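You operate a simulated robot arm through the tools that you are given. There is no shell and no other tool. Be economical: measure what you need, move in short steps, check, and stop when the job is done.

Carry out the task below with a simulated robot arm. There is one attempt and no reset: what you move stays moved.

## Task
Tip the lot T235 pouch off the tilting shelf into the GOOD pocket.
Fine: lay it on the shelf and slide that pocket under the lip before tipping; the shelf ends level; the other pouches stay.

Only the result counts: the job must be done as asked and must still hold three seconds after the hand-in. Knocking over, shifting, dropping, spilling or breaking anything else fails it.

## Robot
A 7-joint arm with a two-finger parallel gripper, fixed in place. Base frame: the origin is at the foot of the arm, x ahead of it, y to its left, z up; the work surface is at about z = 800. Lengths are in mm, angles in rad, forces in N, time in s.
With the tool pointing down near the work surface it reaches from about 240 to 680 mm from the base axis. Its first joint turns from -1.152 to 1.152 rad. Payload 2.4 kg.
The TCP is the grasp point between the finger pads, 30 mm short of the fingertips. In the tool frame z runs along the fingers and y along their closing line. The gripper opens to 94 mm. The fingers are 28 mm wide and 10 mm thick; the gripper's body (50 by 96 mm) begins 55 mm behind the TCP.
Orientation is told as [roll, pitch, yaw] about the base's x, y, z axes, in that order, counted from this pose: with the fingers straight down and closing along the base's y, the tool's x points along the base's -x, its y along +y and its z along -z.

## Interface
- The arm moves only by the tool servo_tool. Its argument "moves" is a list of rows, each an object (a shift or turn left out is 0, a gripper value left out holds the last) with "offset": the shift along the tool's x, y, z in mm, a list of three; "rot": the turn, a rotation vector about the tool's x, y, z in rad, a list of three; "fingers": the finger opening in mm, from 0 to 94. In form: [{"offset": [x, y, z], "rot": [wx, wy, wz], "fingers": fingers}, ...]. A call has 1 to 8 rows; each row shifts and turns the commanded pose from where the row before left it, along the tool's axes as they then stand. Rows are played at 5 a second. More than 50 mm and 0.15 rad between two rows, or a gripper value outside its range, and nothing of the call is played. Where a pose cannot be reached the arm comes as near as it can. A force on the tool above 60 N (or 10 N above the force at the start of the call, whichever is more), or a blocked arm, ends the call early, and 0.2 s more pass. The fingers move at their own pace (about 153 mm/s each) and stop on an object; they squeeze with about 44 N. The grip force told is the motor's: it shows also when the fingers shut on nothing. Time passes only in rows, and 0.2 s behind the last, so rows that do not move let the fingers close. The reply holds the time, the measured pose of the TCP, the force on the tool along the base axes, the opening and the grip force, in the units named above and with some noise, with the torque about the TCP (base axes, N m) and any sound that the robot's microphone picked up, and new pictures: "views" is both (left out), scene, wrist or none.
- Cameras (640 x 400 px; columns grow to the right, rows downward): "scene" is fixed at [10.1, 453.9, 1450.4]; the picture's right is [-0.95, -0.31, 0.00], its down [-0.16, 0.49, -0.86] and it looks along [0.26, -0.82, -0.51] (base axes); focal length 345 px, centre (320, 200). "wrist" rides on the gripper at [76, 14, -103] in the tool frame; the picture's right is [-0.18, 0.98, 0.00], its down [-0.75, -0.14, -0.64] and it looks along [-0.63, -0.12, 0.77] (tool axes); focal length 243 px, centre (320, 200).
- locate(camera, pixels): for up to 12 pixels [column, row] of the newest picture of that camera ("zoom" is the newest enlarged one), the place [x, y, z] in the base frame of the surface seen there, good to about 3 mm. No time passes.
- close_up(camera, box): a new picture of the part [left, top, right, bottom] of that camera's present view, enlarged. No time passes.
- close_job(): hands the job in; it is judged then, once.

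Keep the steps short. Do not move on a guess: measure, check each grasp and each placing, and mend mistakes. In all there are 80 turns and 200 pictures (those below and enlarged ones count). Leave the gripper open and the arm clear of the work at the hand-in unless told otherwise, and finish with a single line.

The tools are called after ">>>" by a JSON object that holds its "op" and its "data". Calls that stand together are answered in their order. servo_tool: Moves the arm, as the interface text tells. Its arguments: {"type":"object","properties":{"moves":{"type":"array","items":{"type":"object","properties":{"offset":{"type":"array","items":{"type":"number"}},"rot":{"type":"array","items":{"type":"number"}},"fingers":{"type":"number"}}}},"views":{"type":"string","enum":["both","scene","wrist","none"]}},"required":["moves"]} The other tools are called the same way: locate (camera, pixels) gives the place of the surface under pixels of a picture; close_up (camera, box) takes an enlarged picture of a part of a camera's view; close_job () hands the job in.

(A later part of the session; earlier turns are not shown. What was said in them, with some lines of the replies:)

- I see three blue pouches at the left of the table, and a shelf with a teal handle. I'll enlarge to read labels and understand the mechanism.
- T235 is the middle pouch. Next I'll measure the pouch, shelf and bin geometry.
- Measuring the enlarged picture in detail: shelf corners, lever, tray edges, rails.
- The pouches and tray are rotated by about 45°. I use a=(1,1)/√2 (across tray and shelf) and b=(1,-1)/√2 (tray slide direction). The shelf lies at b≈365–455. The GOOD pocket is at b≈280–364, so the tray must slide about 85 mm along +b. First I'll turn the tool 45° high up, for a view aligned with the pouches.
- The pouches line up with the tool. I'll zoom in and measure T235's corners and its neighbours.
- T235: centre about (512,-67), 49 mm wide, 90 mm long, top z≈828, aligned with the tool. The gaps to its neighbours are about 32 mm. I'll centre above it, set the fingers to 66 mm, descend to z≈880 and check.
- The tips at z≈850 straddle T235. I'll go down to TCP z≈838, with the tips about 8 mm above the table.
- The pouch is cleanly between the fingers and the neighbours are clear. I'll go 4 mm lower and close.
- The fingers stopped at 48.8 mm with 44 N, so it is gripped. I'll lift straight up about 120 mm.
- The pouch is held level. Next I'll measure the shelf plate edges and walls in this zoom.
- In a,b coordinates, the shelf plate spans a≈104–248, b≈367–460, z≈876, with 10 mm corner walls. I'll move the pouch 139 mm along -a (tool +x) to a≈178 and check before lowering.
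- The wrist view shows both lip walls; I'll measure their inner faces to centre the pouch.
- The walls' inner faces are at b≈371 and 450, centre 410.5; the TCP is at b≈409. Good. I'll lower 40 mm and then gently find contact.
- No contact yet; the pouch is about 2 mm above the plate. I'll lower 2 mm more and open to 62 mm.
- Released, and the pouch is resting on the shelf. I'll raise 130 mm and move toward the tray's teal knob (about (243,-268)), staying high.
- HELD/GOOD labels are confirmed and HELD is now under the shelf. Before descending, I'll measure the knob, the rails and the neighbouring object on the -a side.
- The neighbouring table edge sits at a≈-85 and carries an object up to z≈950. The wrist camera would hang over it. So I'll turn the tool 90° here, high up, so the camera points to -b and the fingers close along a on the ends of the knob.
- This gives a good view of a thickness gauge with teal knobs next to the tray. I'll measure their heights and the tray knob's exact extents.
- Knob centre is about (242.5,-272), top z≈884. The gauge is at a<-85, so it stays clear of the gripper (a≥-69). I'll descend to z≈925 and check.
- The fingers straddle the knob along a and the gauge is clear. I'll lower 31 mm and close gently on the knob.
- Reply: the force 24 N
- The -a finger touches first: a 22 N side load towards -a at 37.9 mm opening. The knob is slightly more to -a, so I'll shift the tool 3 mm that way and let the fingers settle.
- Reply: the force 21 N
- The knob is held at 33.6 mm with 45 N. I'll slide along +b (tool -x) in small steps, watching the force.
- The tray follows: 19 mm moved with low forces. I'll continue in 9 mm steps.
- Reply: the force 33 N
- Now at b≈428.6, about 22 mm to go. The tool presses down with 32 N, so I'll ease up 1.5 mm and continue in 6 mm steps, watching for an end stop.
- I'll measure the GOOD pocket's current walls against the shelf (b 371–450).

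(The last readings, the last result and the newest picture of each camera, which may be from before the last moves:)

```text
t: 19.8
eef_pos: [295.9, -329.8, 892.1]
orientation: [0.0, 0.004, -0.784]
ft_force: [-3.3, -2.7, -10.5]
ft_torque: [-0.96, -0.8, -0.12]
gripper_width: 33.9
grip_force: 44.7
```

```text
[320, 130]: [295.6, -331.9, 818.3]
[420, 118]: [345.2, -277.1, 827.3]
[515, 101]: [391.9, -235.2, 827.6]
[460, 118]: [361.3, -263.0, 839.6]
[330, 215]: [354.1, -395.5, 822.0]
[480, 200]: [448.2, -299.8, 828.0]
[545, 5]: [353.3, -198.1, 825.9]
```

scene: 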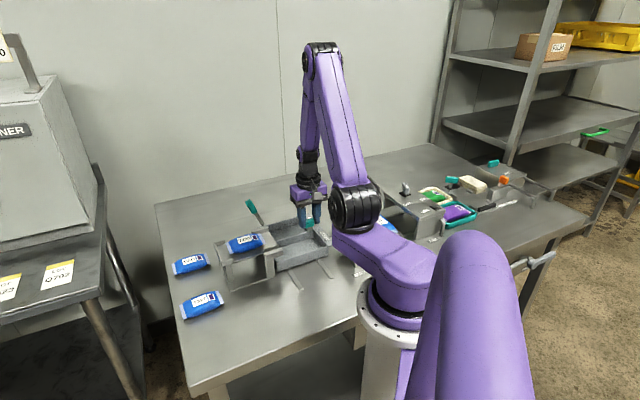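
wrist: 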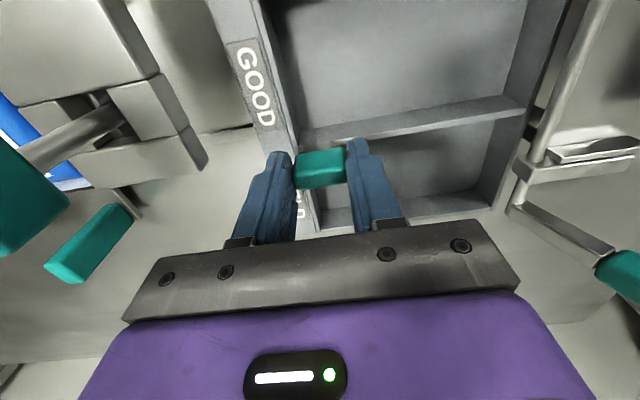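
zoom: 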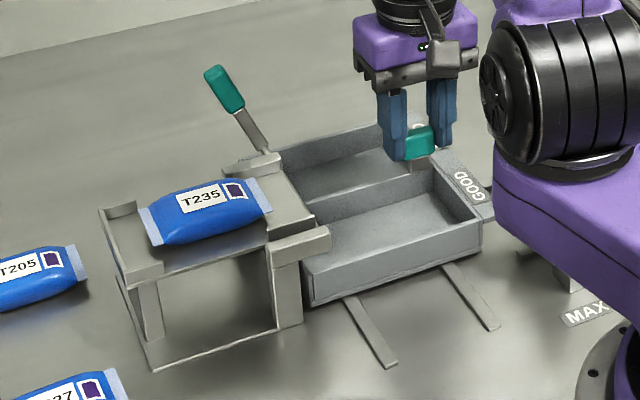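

The GOOD pocket spans b≈359–443 (centre ≈401). The shelf centre is 410.5, so about 9 mm more is needed.

>>> {"op": "servo_tool", "data": {"moves": [{"offset": [-4, 0, -0.5]}, {"offset": [-4, 0, 0]}, {"offset": [-1, 0, 0]}, {}]}}

>>> {"op": "close_up", "data": {"camera": "scene", "box": [200, 180, 360, 300]}}

```text
t: 20.8
eef_pos: [300.8, -335.6, 893.7]
orientation: [0.001, 0.008, -0.784]
ft_force: [-10.8, -1.3, -32.8]
ft_torque: [0.16, 0.45, -0.04]
gripper_width: 33.8
grip_force: 44.8
```

scene: 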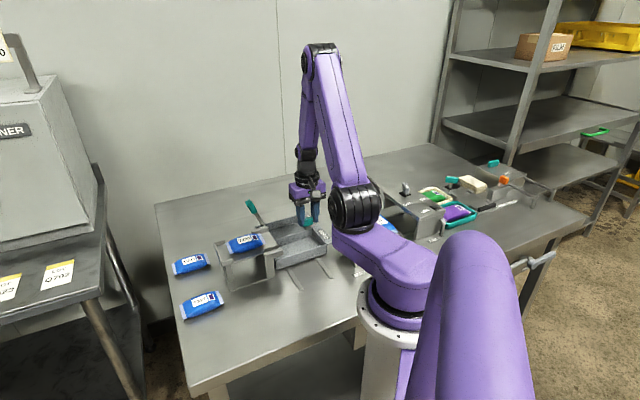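
wrist: 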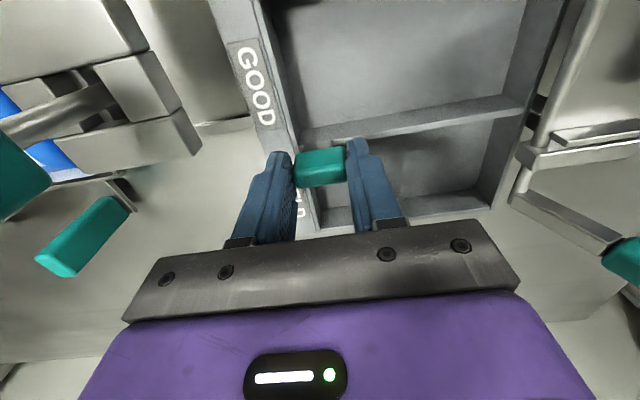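

```text
3.33 times, centred on (280, 240) of scene
```

zoom: 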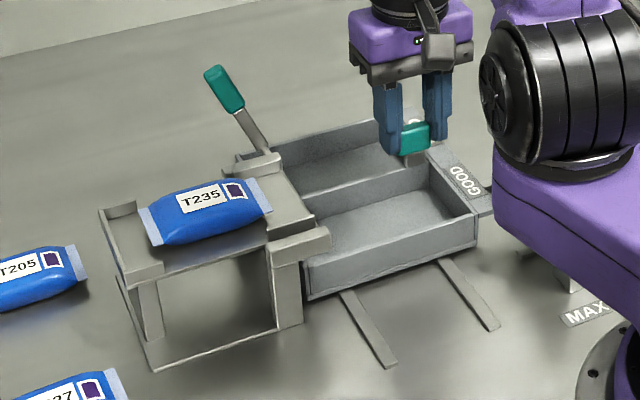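

The tray is at b+7.7, so the GOOD pocket spans about 367–451, matching the shelf. I'll relieve the upward pull by 1 mm, then open the fingers.

>>> {"op": "servo_tool", "data": {"moves": [{"offset": [-1, 0, 1]}, {"fingers": 48}, {"fingers": 60}, {}]}}

>>> {"op": "close_up", "data": {"camera": "scene", "box": [200, 180, 360, 300]}}

>>> {"op": "locate", "data": {"camera": "zoom", "pixels": [[312, 263], [400, 238], [475, 215], [370, 183], [340, 194], [425, 162], [305, 222], [270, 195]]}}

```text
t: 21.8
eef_pos: [304.3, -339.0, 894.6]
orientation: [0.001, -0.003, -0.785]
ft_force: [0.6, -0.7, -0.3]
ft_torque: [0.0, -0.03, 0.02]
gripper_width: 59.9
grip_force: 0.1
```

scene: 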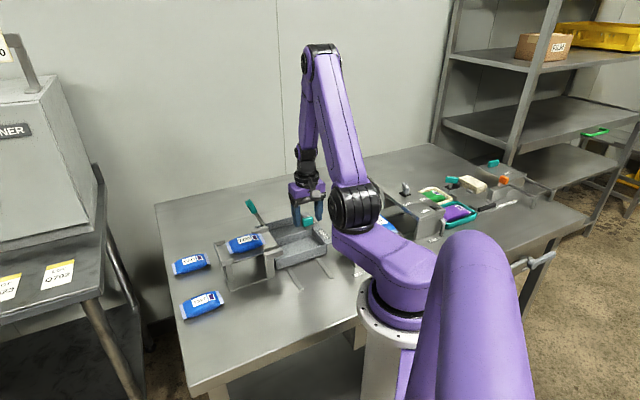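
wrist: 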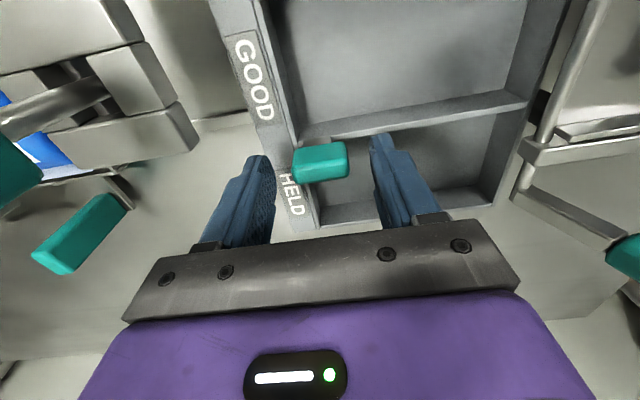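

```text
3.33 times, centred on (280, 240) of scene
```

zoom: 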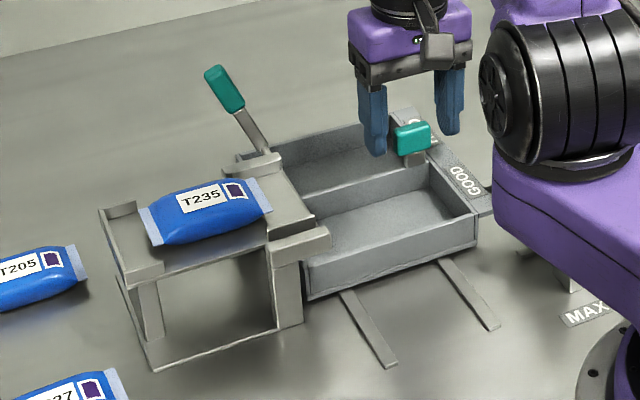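

```text
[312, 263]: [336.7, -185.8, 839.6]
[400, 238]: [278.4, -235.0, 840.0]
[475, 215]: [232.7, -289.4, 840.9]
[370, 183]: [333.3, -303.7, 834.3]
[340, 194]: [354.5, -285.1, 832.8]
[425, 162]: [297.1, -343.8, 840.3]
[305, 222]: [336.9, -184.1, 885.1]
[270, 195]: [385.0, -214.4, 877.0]
```

The GOOD pocket is now at b≈367–452, centred on the shelf lip. I'll raise and move above the lever (top about a=130, b=492, z≈957), keeping this orientation so one finger stands on each side of the lever.

>>> {"op": "servo_tool", "data": {"moves": [{"offset": [0, 0, -45]}, {"offset": [0, 0, -45]}, {"offset": [0, 0, -45]}, {"offset": [-10, 40, 0]}, {"offset": [-10, 40, 0]}, {"offset": [-10, 40, 0]}, {"offset": [-8, 32, 0]}]}}

>>> {"op": "close_up", "data": {"camera": "wrist", "box": [160, 0, 560, 250]}}

>>> {"op": "close_up", "data": {"camera": "scene", "box": [200, 180, 340, 285]}}

```text
t: 23.4
eef_pos: [439.1, -256.8, 1030.6]
orientation: [-0.001, 0.002, -0.784]
ft_force: [0.0, -0.4, 0.5]
ft_torque: [0.0, 0.02, 0.0]
gripper_width: 60.2
grip_force: 0.1
```

scene: 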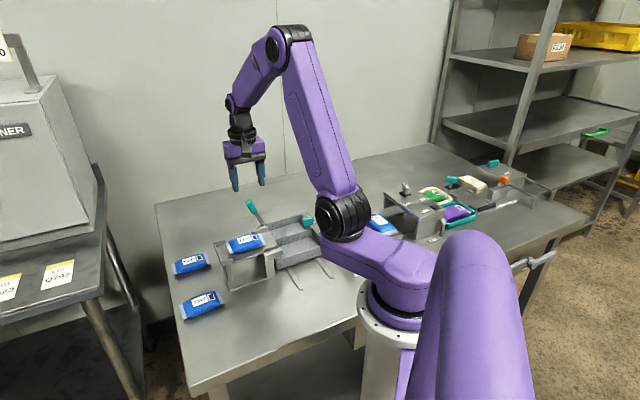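
wrist: 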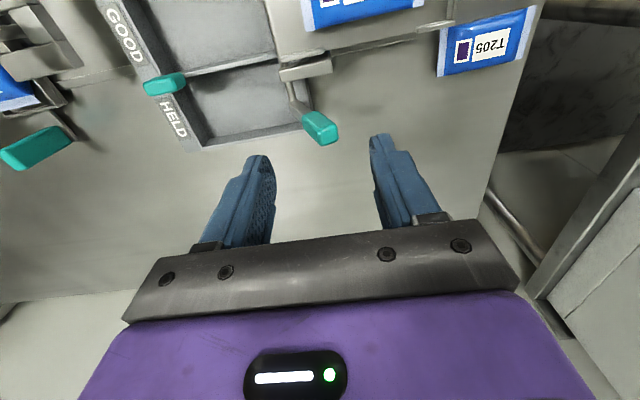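

```text
1.60 times, centred on (360, 125) of wrist
```

zoom: 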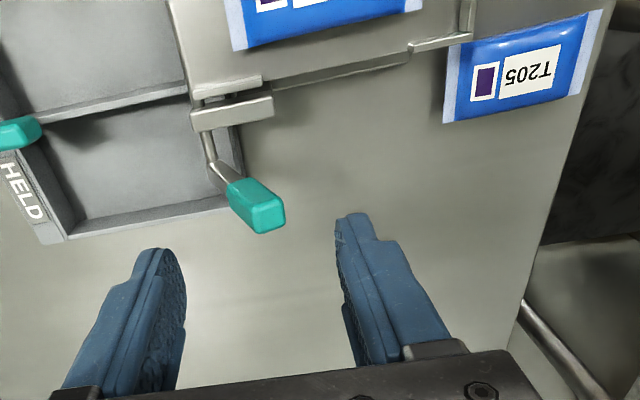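

```text
3.81 times, centred on (270, 232) of scene
```

zoom: 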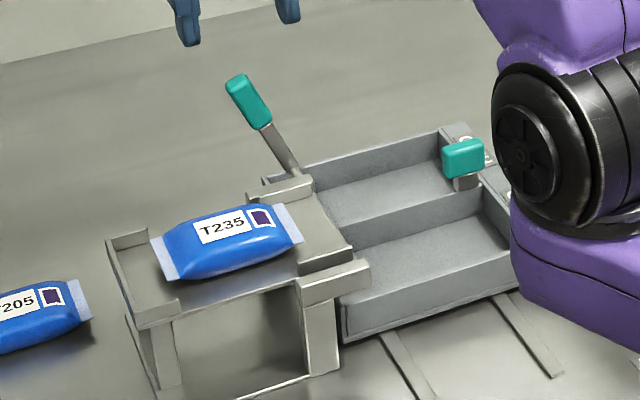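

Now I'll measure the lever's top, sides and root in the wrist picture.

>>> {"op": "locate", "data": {"camera": "wrist", "pixels": [[328, 138], [326, 128], [315, 120], [306, 122], [320, 143], [337, 130], [298, 106], [290, 88], [304, 70]]}}

>>> {"op": "locate", "data": {"camera": "zoom", "pixels": [[236, 80], [245, 78], [268, 120], [252, 105], [275, 145], [290, 170], [262, 118]]}}

```text
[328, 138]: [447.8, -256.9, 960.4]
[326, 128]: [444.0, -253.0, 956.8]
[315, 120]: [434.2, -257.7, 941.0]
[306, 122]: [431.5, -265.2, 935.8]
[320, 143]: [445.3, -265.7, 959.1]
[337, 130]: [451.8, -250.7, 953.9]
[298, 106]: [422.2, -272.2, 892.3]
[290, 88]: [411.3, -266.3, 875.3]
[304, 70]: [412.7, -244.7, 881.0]
```

```text
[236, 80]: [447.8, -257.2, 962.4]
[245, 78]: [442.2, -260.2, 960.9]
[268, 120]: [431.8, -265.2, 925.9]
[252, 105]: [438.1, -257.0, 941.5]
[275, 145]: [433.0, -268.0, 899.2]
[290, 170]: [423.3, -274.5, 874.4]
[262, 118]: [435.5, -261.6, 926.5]
```

The lever lies in the plane b≈494, leaning to +a, top at a≈134, z≈961. I'll descend with one finger on each side until the tips are at z≈922, then check.

>>> {"op": "servo_tool", "data": {"moves": [{"offset": [-2, -1, 30], "fingers": 60}, {"offset": [0, 0, 30]}, {"offset": [0, 0, 18]}]}}

>>> {"op": "close_up", "data": {"camera": "scene", "box": [200, 160, 340, 265]}}

```text
t: 24.2
eef_pos: [437.7, -257.8, 953.2]
orientation: [0.0, 0.001, -0.785]
ft_force: [-0.1, 0.1, -0.3]
ft_torque: [-0.01, -0.02, 0.03]
gripper_width: 60.3
grip_force: 0.1
```

scene: 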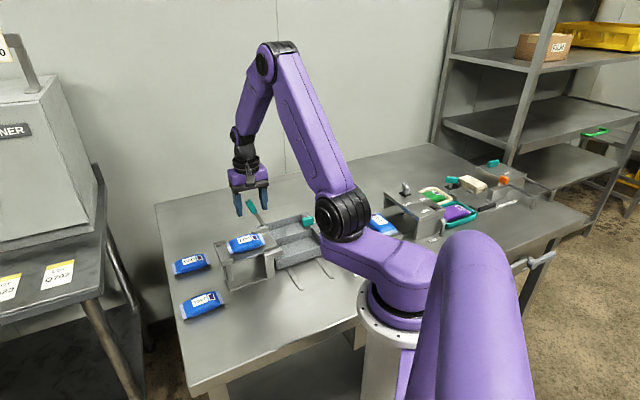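
wrist: 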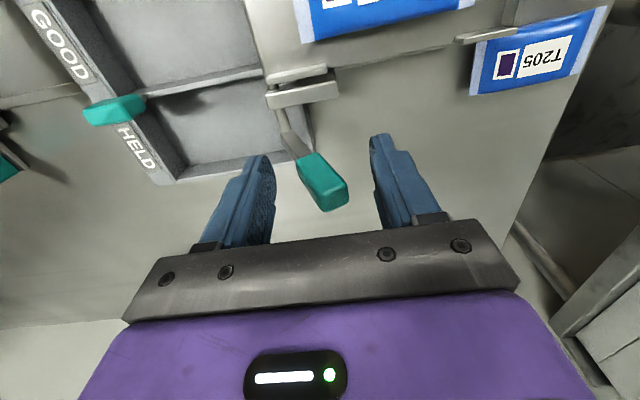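

```text
3.81 times, centred on (270, 212) of scene
```

zoom: 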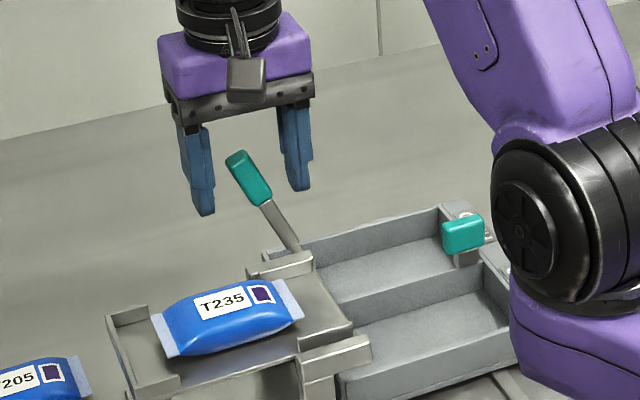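

The lever is between the fingers (scene zoom shows both sides clear). I'll push toward -a in small steps; contact is expected after about 14 mm.

>>> {"op": "servo_tool", "data": {"moves": [{"offset": [0, -7, 0]}, {"offset": [0, -6, 0]}, {"offset": [0, -5, 0]}, {"offset": [0, -5, 0]}, {"offset": [0, -5, 0]}]}}

>>> {"op": "close_up", "data": {"camera": "scene", "box": [200, 160, 340, 265]}}

```text
t: 25.4
eef_pos: [417.6, -278.8, 953.5]
orientation: [-0.001, 0.0, -0.786]
ft_force: [2.7, 3.0, 0.9]
ft_torque: [-0.06, 0.02, 0.05]
gripper_width: 62.1
grip_force: 2.5
```

scene: 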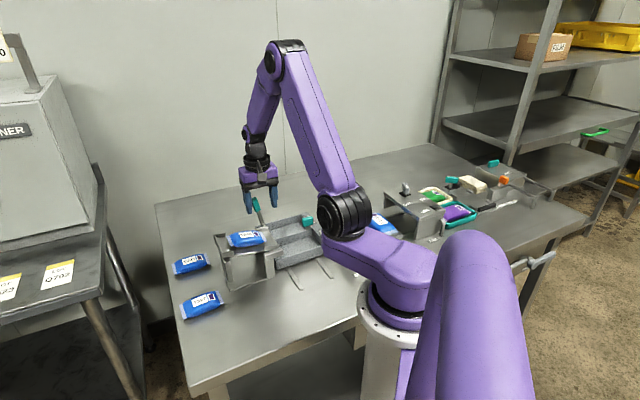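
wrist: 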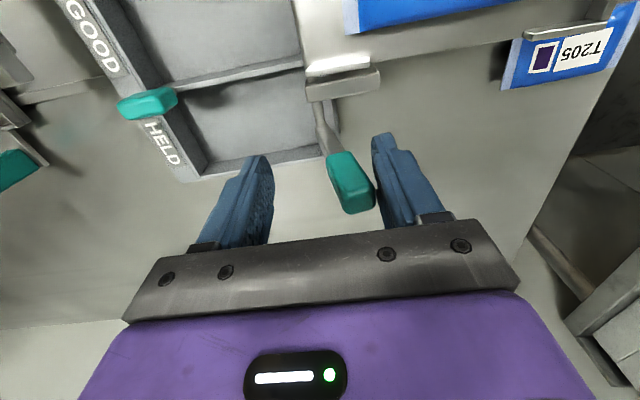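

```text
3.81 times, centred on (270, 212) of scene
```

zoom: 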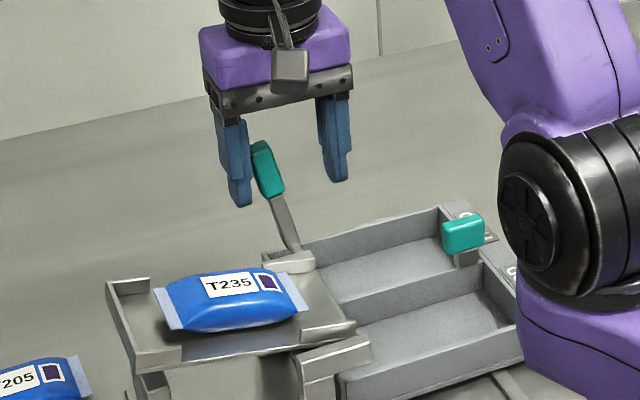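

The shelf tilts (far end rising) at about 4 N. I'll keep pushing slowly.

>>> {"op": "servo_tool", "data": {"moves": [{"offset": [0, -5, 0]}, {"offset": [0, -5, 0]}, {"offset": [0, -5, 0]}, {"offset": [0, -5, 0]}, {"offset": [0, -5, 0]}]}}

>>> {"op": "close_up", "data": {"camera": "scene", "box": [200, 160, 340, 265]}}

```text
t: 26.6
eef_pos: [401.7, -297.3, 951.1]
orientation: [0.0, 0.001, -0.785]
ft_force: [3.3, 3.7, 0.8]
ft_torque: [-0.01, -0.01, 0.07]
gripper_width: 62.2
grip_force: 1.8
```

scene: 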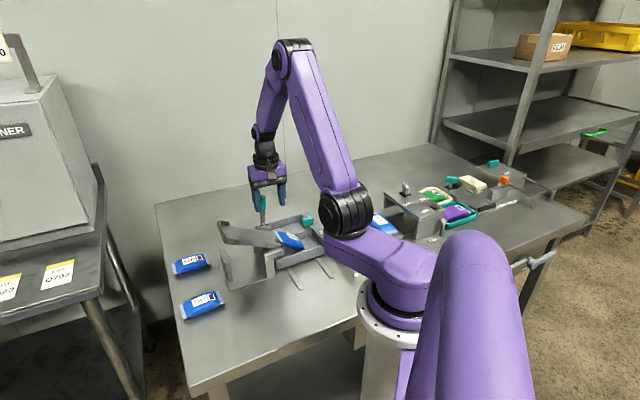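
wrist: 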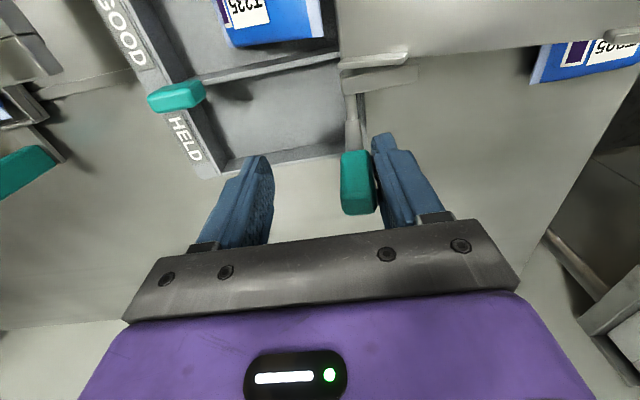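

```text
3.81 times, centred on (270, 212) of scene
```

zoom: 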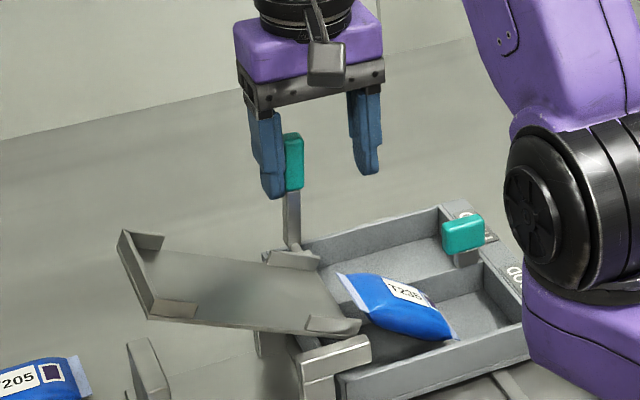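

The pouch has slid off towards the GOOD pocket. I'll hold still to see where it settles.

>>> {"op": "servo_tool", "data": {"moves": [{}, {}]}}

>>> {"op": "close_up", "data": {"camera": "scene", "box": [200, 180, 340, 285]}}

```text
t: 27.2
eef_pos: [402.0, -296.7, 952.1]
orientation: [-0.001, 0.001, -0.785]
ft_force: [1.1, 2.6, -0.9]
ft_torque: [0.0, 0.0, 0.06]
gripper_width: 61.3
grip_force: 1.5
```

scene: 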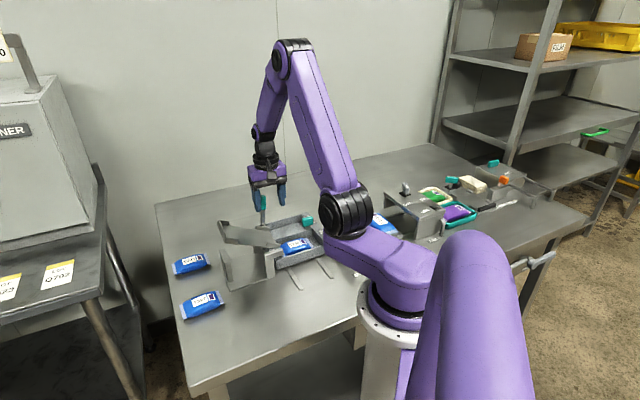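
wrist: 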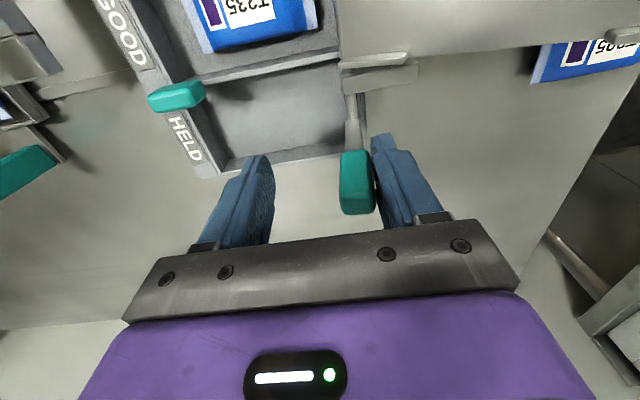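

```text
3.81 times, centred on (270, 232) of scene
```

zoom: 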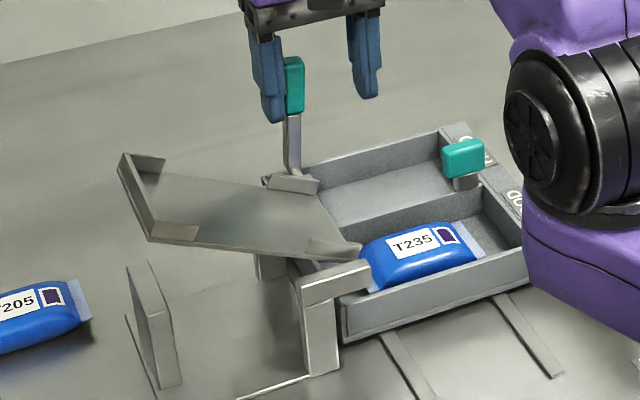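

T235 lies flat in the GOOD pocket. I'll bring the shelf back level slowly by reversing, with the lever resting on the +a finger.

>>> {"op": "servo_tool", "data": {"moves": [{"offset": [0, 5, 0]}, {"offset": [0, 5, 0]}, {"offset": [0, 5, 0]}, {"offset": [0, 5, 0]}, {"offset": [0, 5, 0]}, {"offset": [0, 5, 0]}, {"offset": [0, 5, 0]}, {"offset": [0, 5, 0]}]}}

>>> {"op": "close_up", "data": {"camera": "scene", "box": [200, 180, 340, 285]}}

```text
t: 29.0
eef_pos: [429.2, -268.6, 950.3]
orientation: [0.0, 0.001, -0.786]
ft_force: [-0.2, -1.9, 1.4]
ft_torque: [-0.02, 0.0, -0.04]
gripper_width: 61.0
grip_force: 0.7
```

scene: 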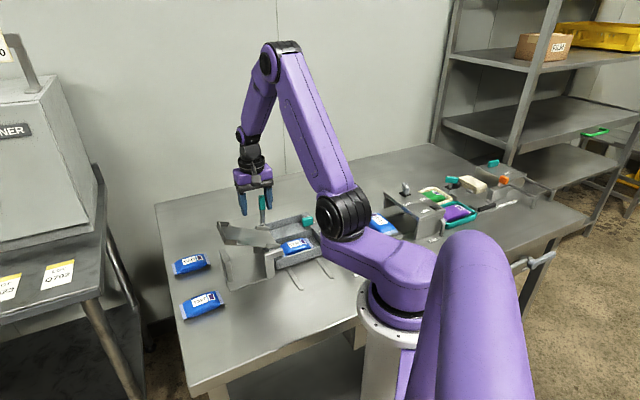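
wrist: 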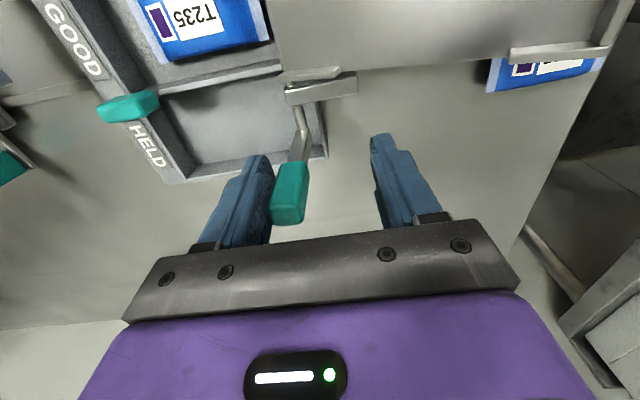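

```text
3.81 times, centred on (270, 232) of scene
```

zoom: 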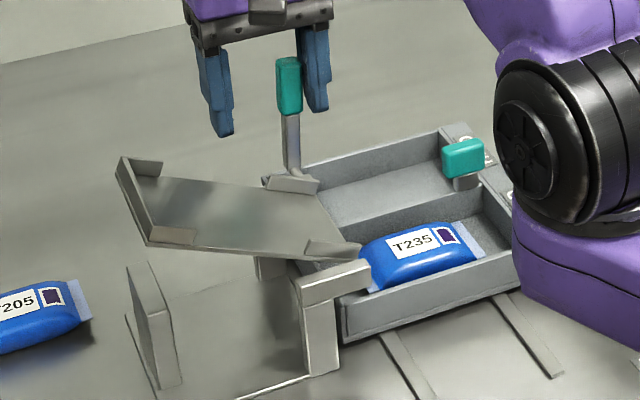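

The lever holds by friction and is now against the -a finger. I'll push on toward +a until the shelf is level.

>>> {"op": "servo_tool", "data": {"moves": [{"offset": [0, 4, 0]}, {"offset": [0, 4, 0]}, {"offset": [0, 4, 0]}, {"offset": [0, 4, 0]}, {"offset": [0, 4, 0]}]}}

>>> {"op": "close_up", "data": {"camera": "scene", "box": [200, 180, 340, 285]}}

```text
t: 30.2
eef_pos: [444.2, -251.7, 951.2]
orientation: [0.001, -0.001, -0.785]
ft_force: [-1.0, -1.2, -1.3]
ft_torque: [-0.05, 0.0, -0.04]
gripper_width: 61.7
grip_force: 1.0
```

scene: 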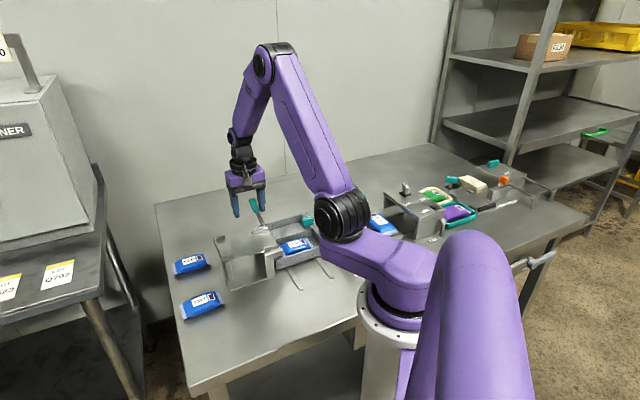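
wrist: 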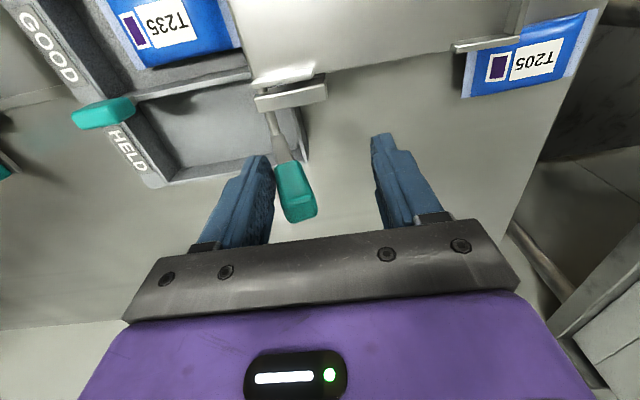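

```text
3.81 times, centred on (270, 232) of scene
```

zoom: 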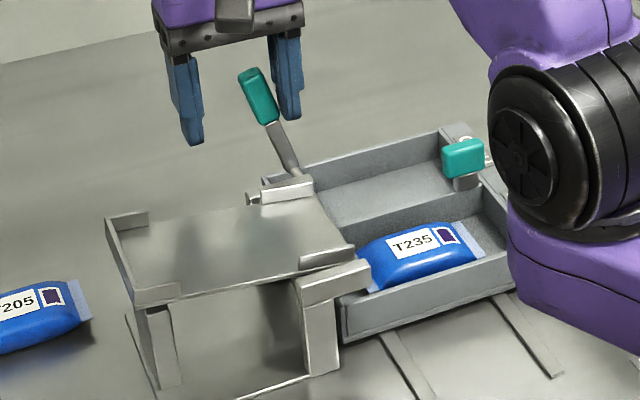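

It is nearly level: the outer corner is about 20 px higher than at first. I'll go on in 2 mm steps until the stop is felt.

>>> {"op": "servo_tool", "data": {"moves": [{"offset": [0, 2, 0]}, {"offset": [0, 2, 0]}, {"offset": [0, 2, 0]}, {"offset": [0, 2, 0]}]}}

>>> {"op": "close_up", "data": {"camera": "scene", "box": [200, 180, 340, 285]}}

```text
t: 31.2
eef_pos: [449.0, -248.4, 950.6]
orientation: [0.0, 0.001, -0.785]
ft_force: [-3.2, -2.2, -0.4]
ft_torque: [-0.1, 0.12, -0.03]
gripper_width: 62.4
grip_force: 2.5
```

scene: 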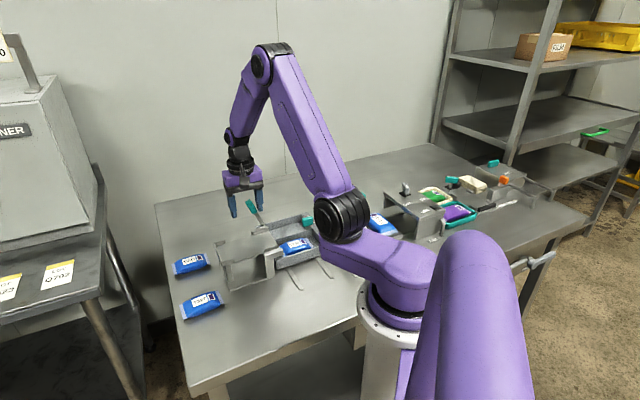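
wrist: 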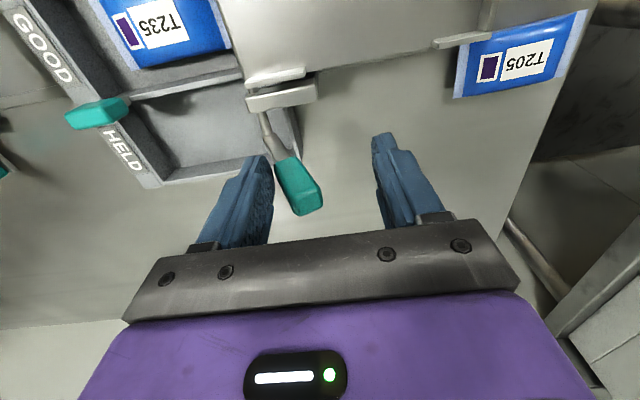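

```text
3.81 times, centred on (270, 232) of scene
```

zoom: 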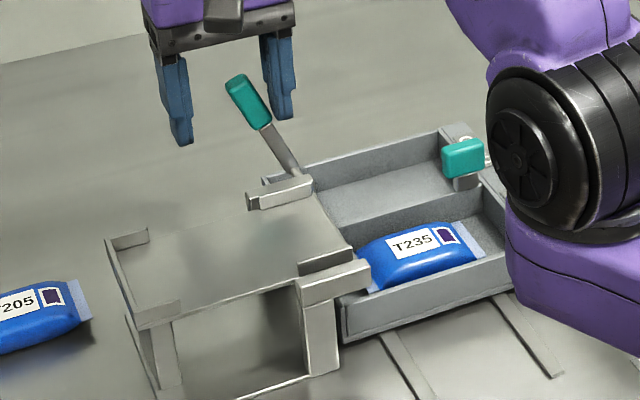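

The shelf corners are back at their original pixels. I'll push 2–3 mm more to confirm the stop, then back off slightly.

>>> {"op": "servo_tool", "data": {"moves": [{"offset": [0, 1, 0]}, {"offset": [0, 1, 0]}], "views": "none"}}

```text
t: 31.8
eef_pos: [450.2, -248.3, 951.0]
orientation: [0.0, -0.001, -0.783]
ft_force: [-4.1, -5.5, 3.7]
ft_torque: [-0.21, 0.29, 0.03]
gripper_width: 64.3
grip_force: 3.2
```

The force rises without motion (the finger itself yields), so the shelf is at its level stop. I'll back off 12 mm and raise straight up, clear of everything.

>>> {"op": "servo_tool", "data": {"moves": [{"offset": [0, -6, 0]}, {"offset": [0, -6, 0]}, {"offset": [0, 0, -25]}, {"offset": [0, 0, -45]}, {"offset": [0, 0, -45]}, {"offset": [0, 0, -45]}, {"fingers": 94}]}}

>>> {"op": "close_up", "data": {"camera": "scene", "box": [160, 180, 360, 330]}}

>>> {"op": "locate", "data": {"camera": "scene", "pixels": [[225, 258], [240, 252], [255, 243], [270, 238], [297, 246]]}}

```text
t: 33.4
eef_pos: [439.8, -253.9, 1111.6]
orientation: [0.001, -0.002, -0.785]
ft_force: [-0.3, 0.4, -0.2]
ft_torque: [-0.03, 0.04, 0.01]
gripper_width: 94.2
grip_force: 0.1
```

scene: 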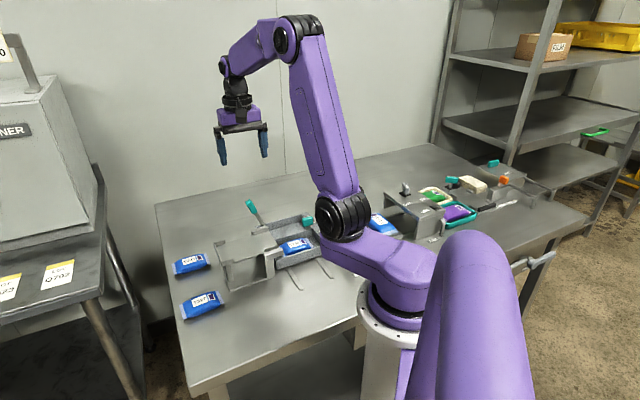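
wrist: 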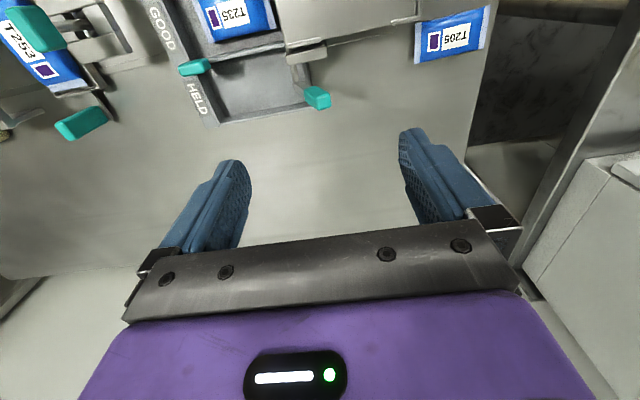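

```text
2.67 times, centred on (260, 255) of scene
```

zoom: 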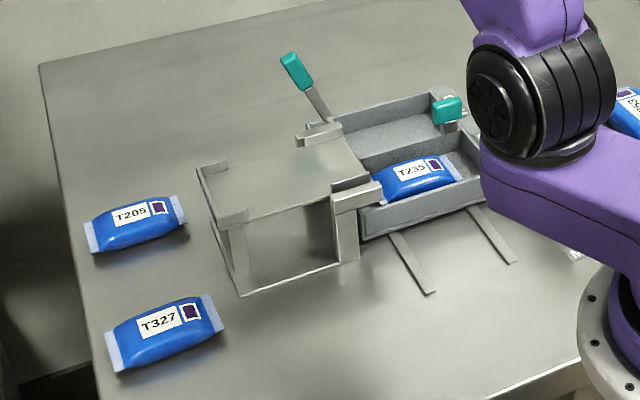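

```text
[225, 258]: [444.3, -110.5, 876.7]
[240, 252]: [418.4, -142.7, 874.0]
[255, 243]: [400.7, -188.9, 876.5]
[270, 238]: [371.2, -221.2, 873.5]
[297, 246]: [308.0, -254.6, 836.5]
```

The shelf plate reads z≈874–877 along its whole length, so it is level. T235 lies in the GOOD pocket, T205 and T327 have not moved, and the gripper is open and clear. I'm handing the job in.

>>> {"op": "close_job", "data": {}}

```text
The job is handed in.
```

The T235 pouch is in the GOOD pocket, the shelf is level again, the other pouches have not moved, and the job is handed in.
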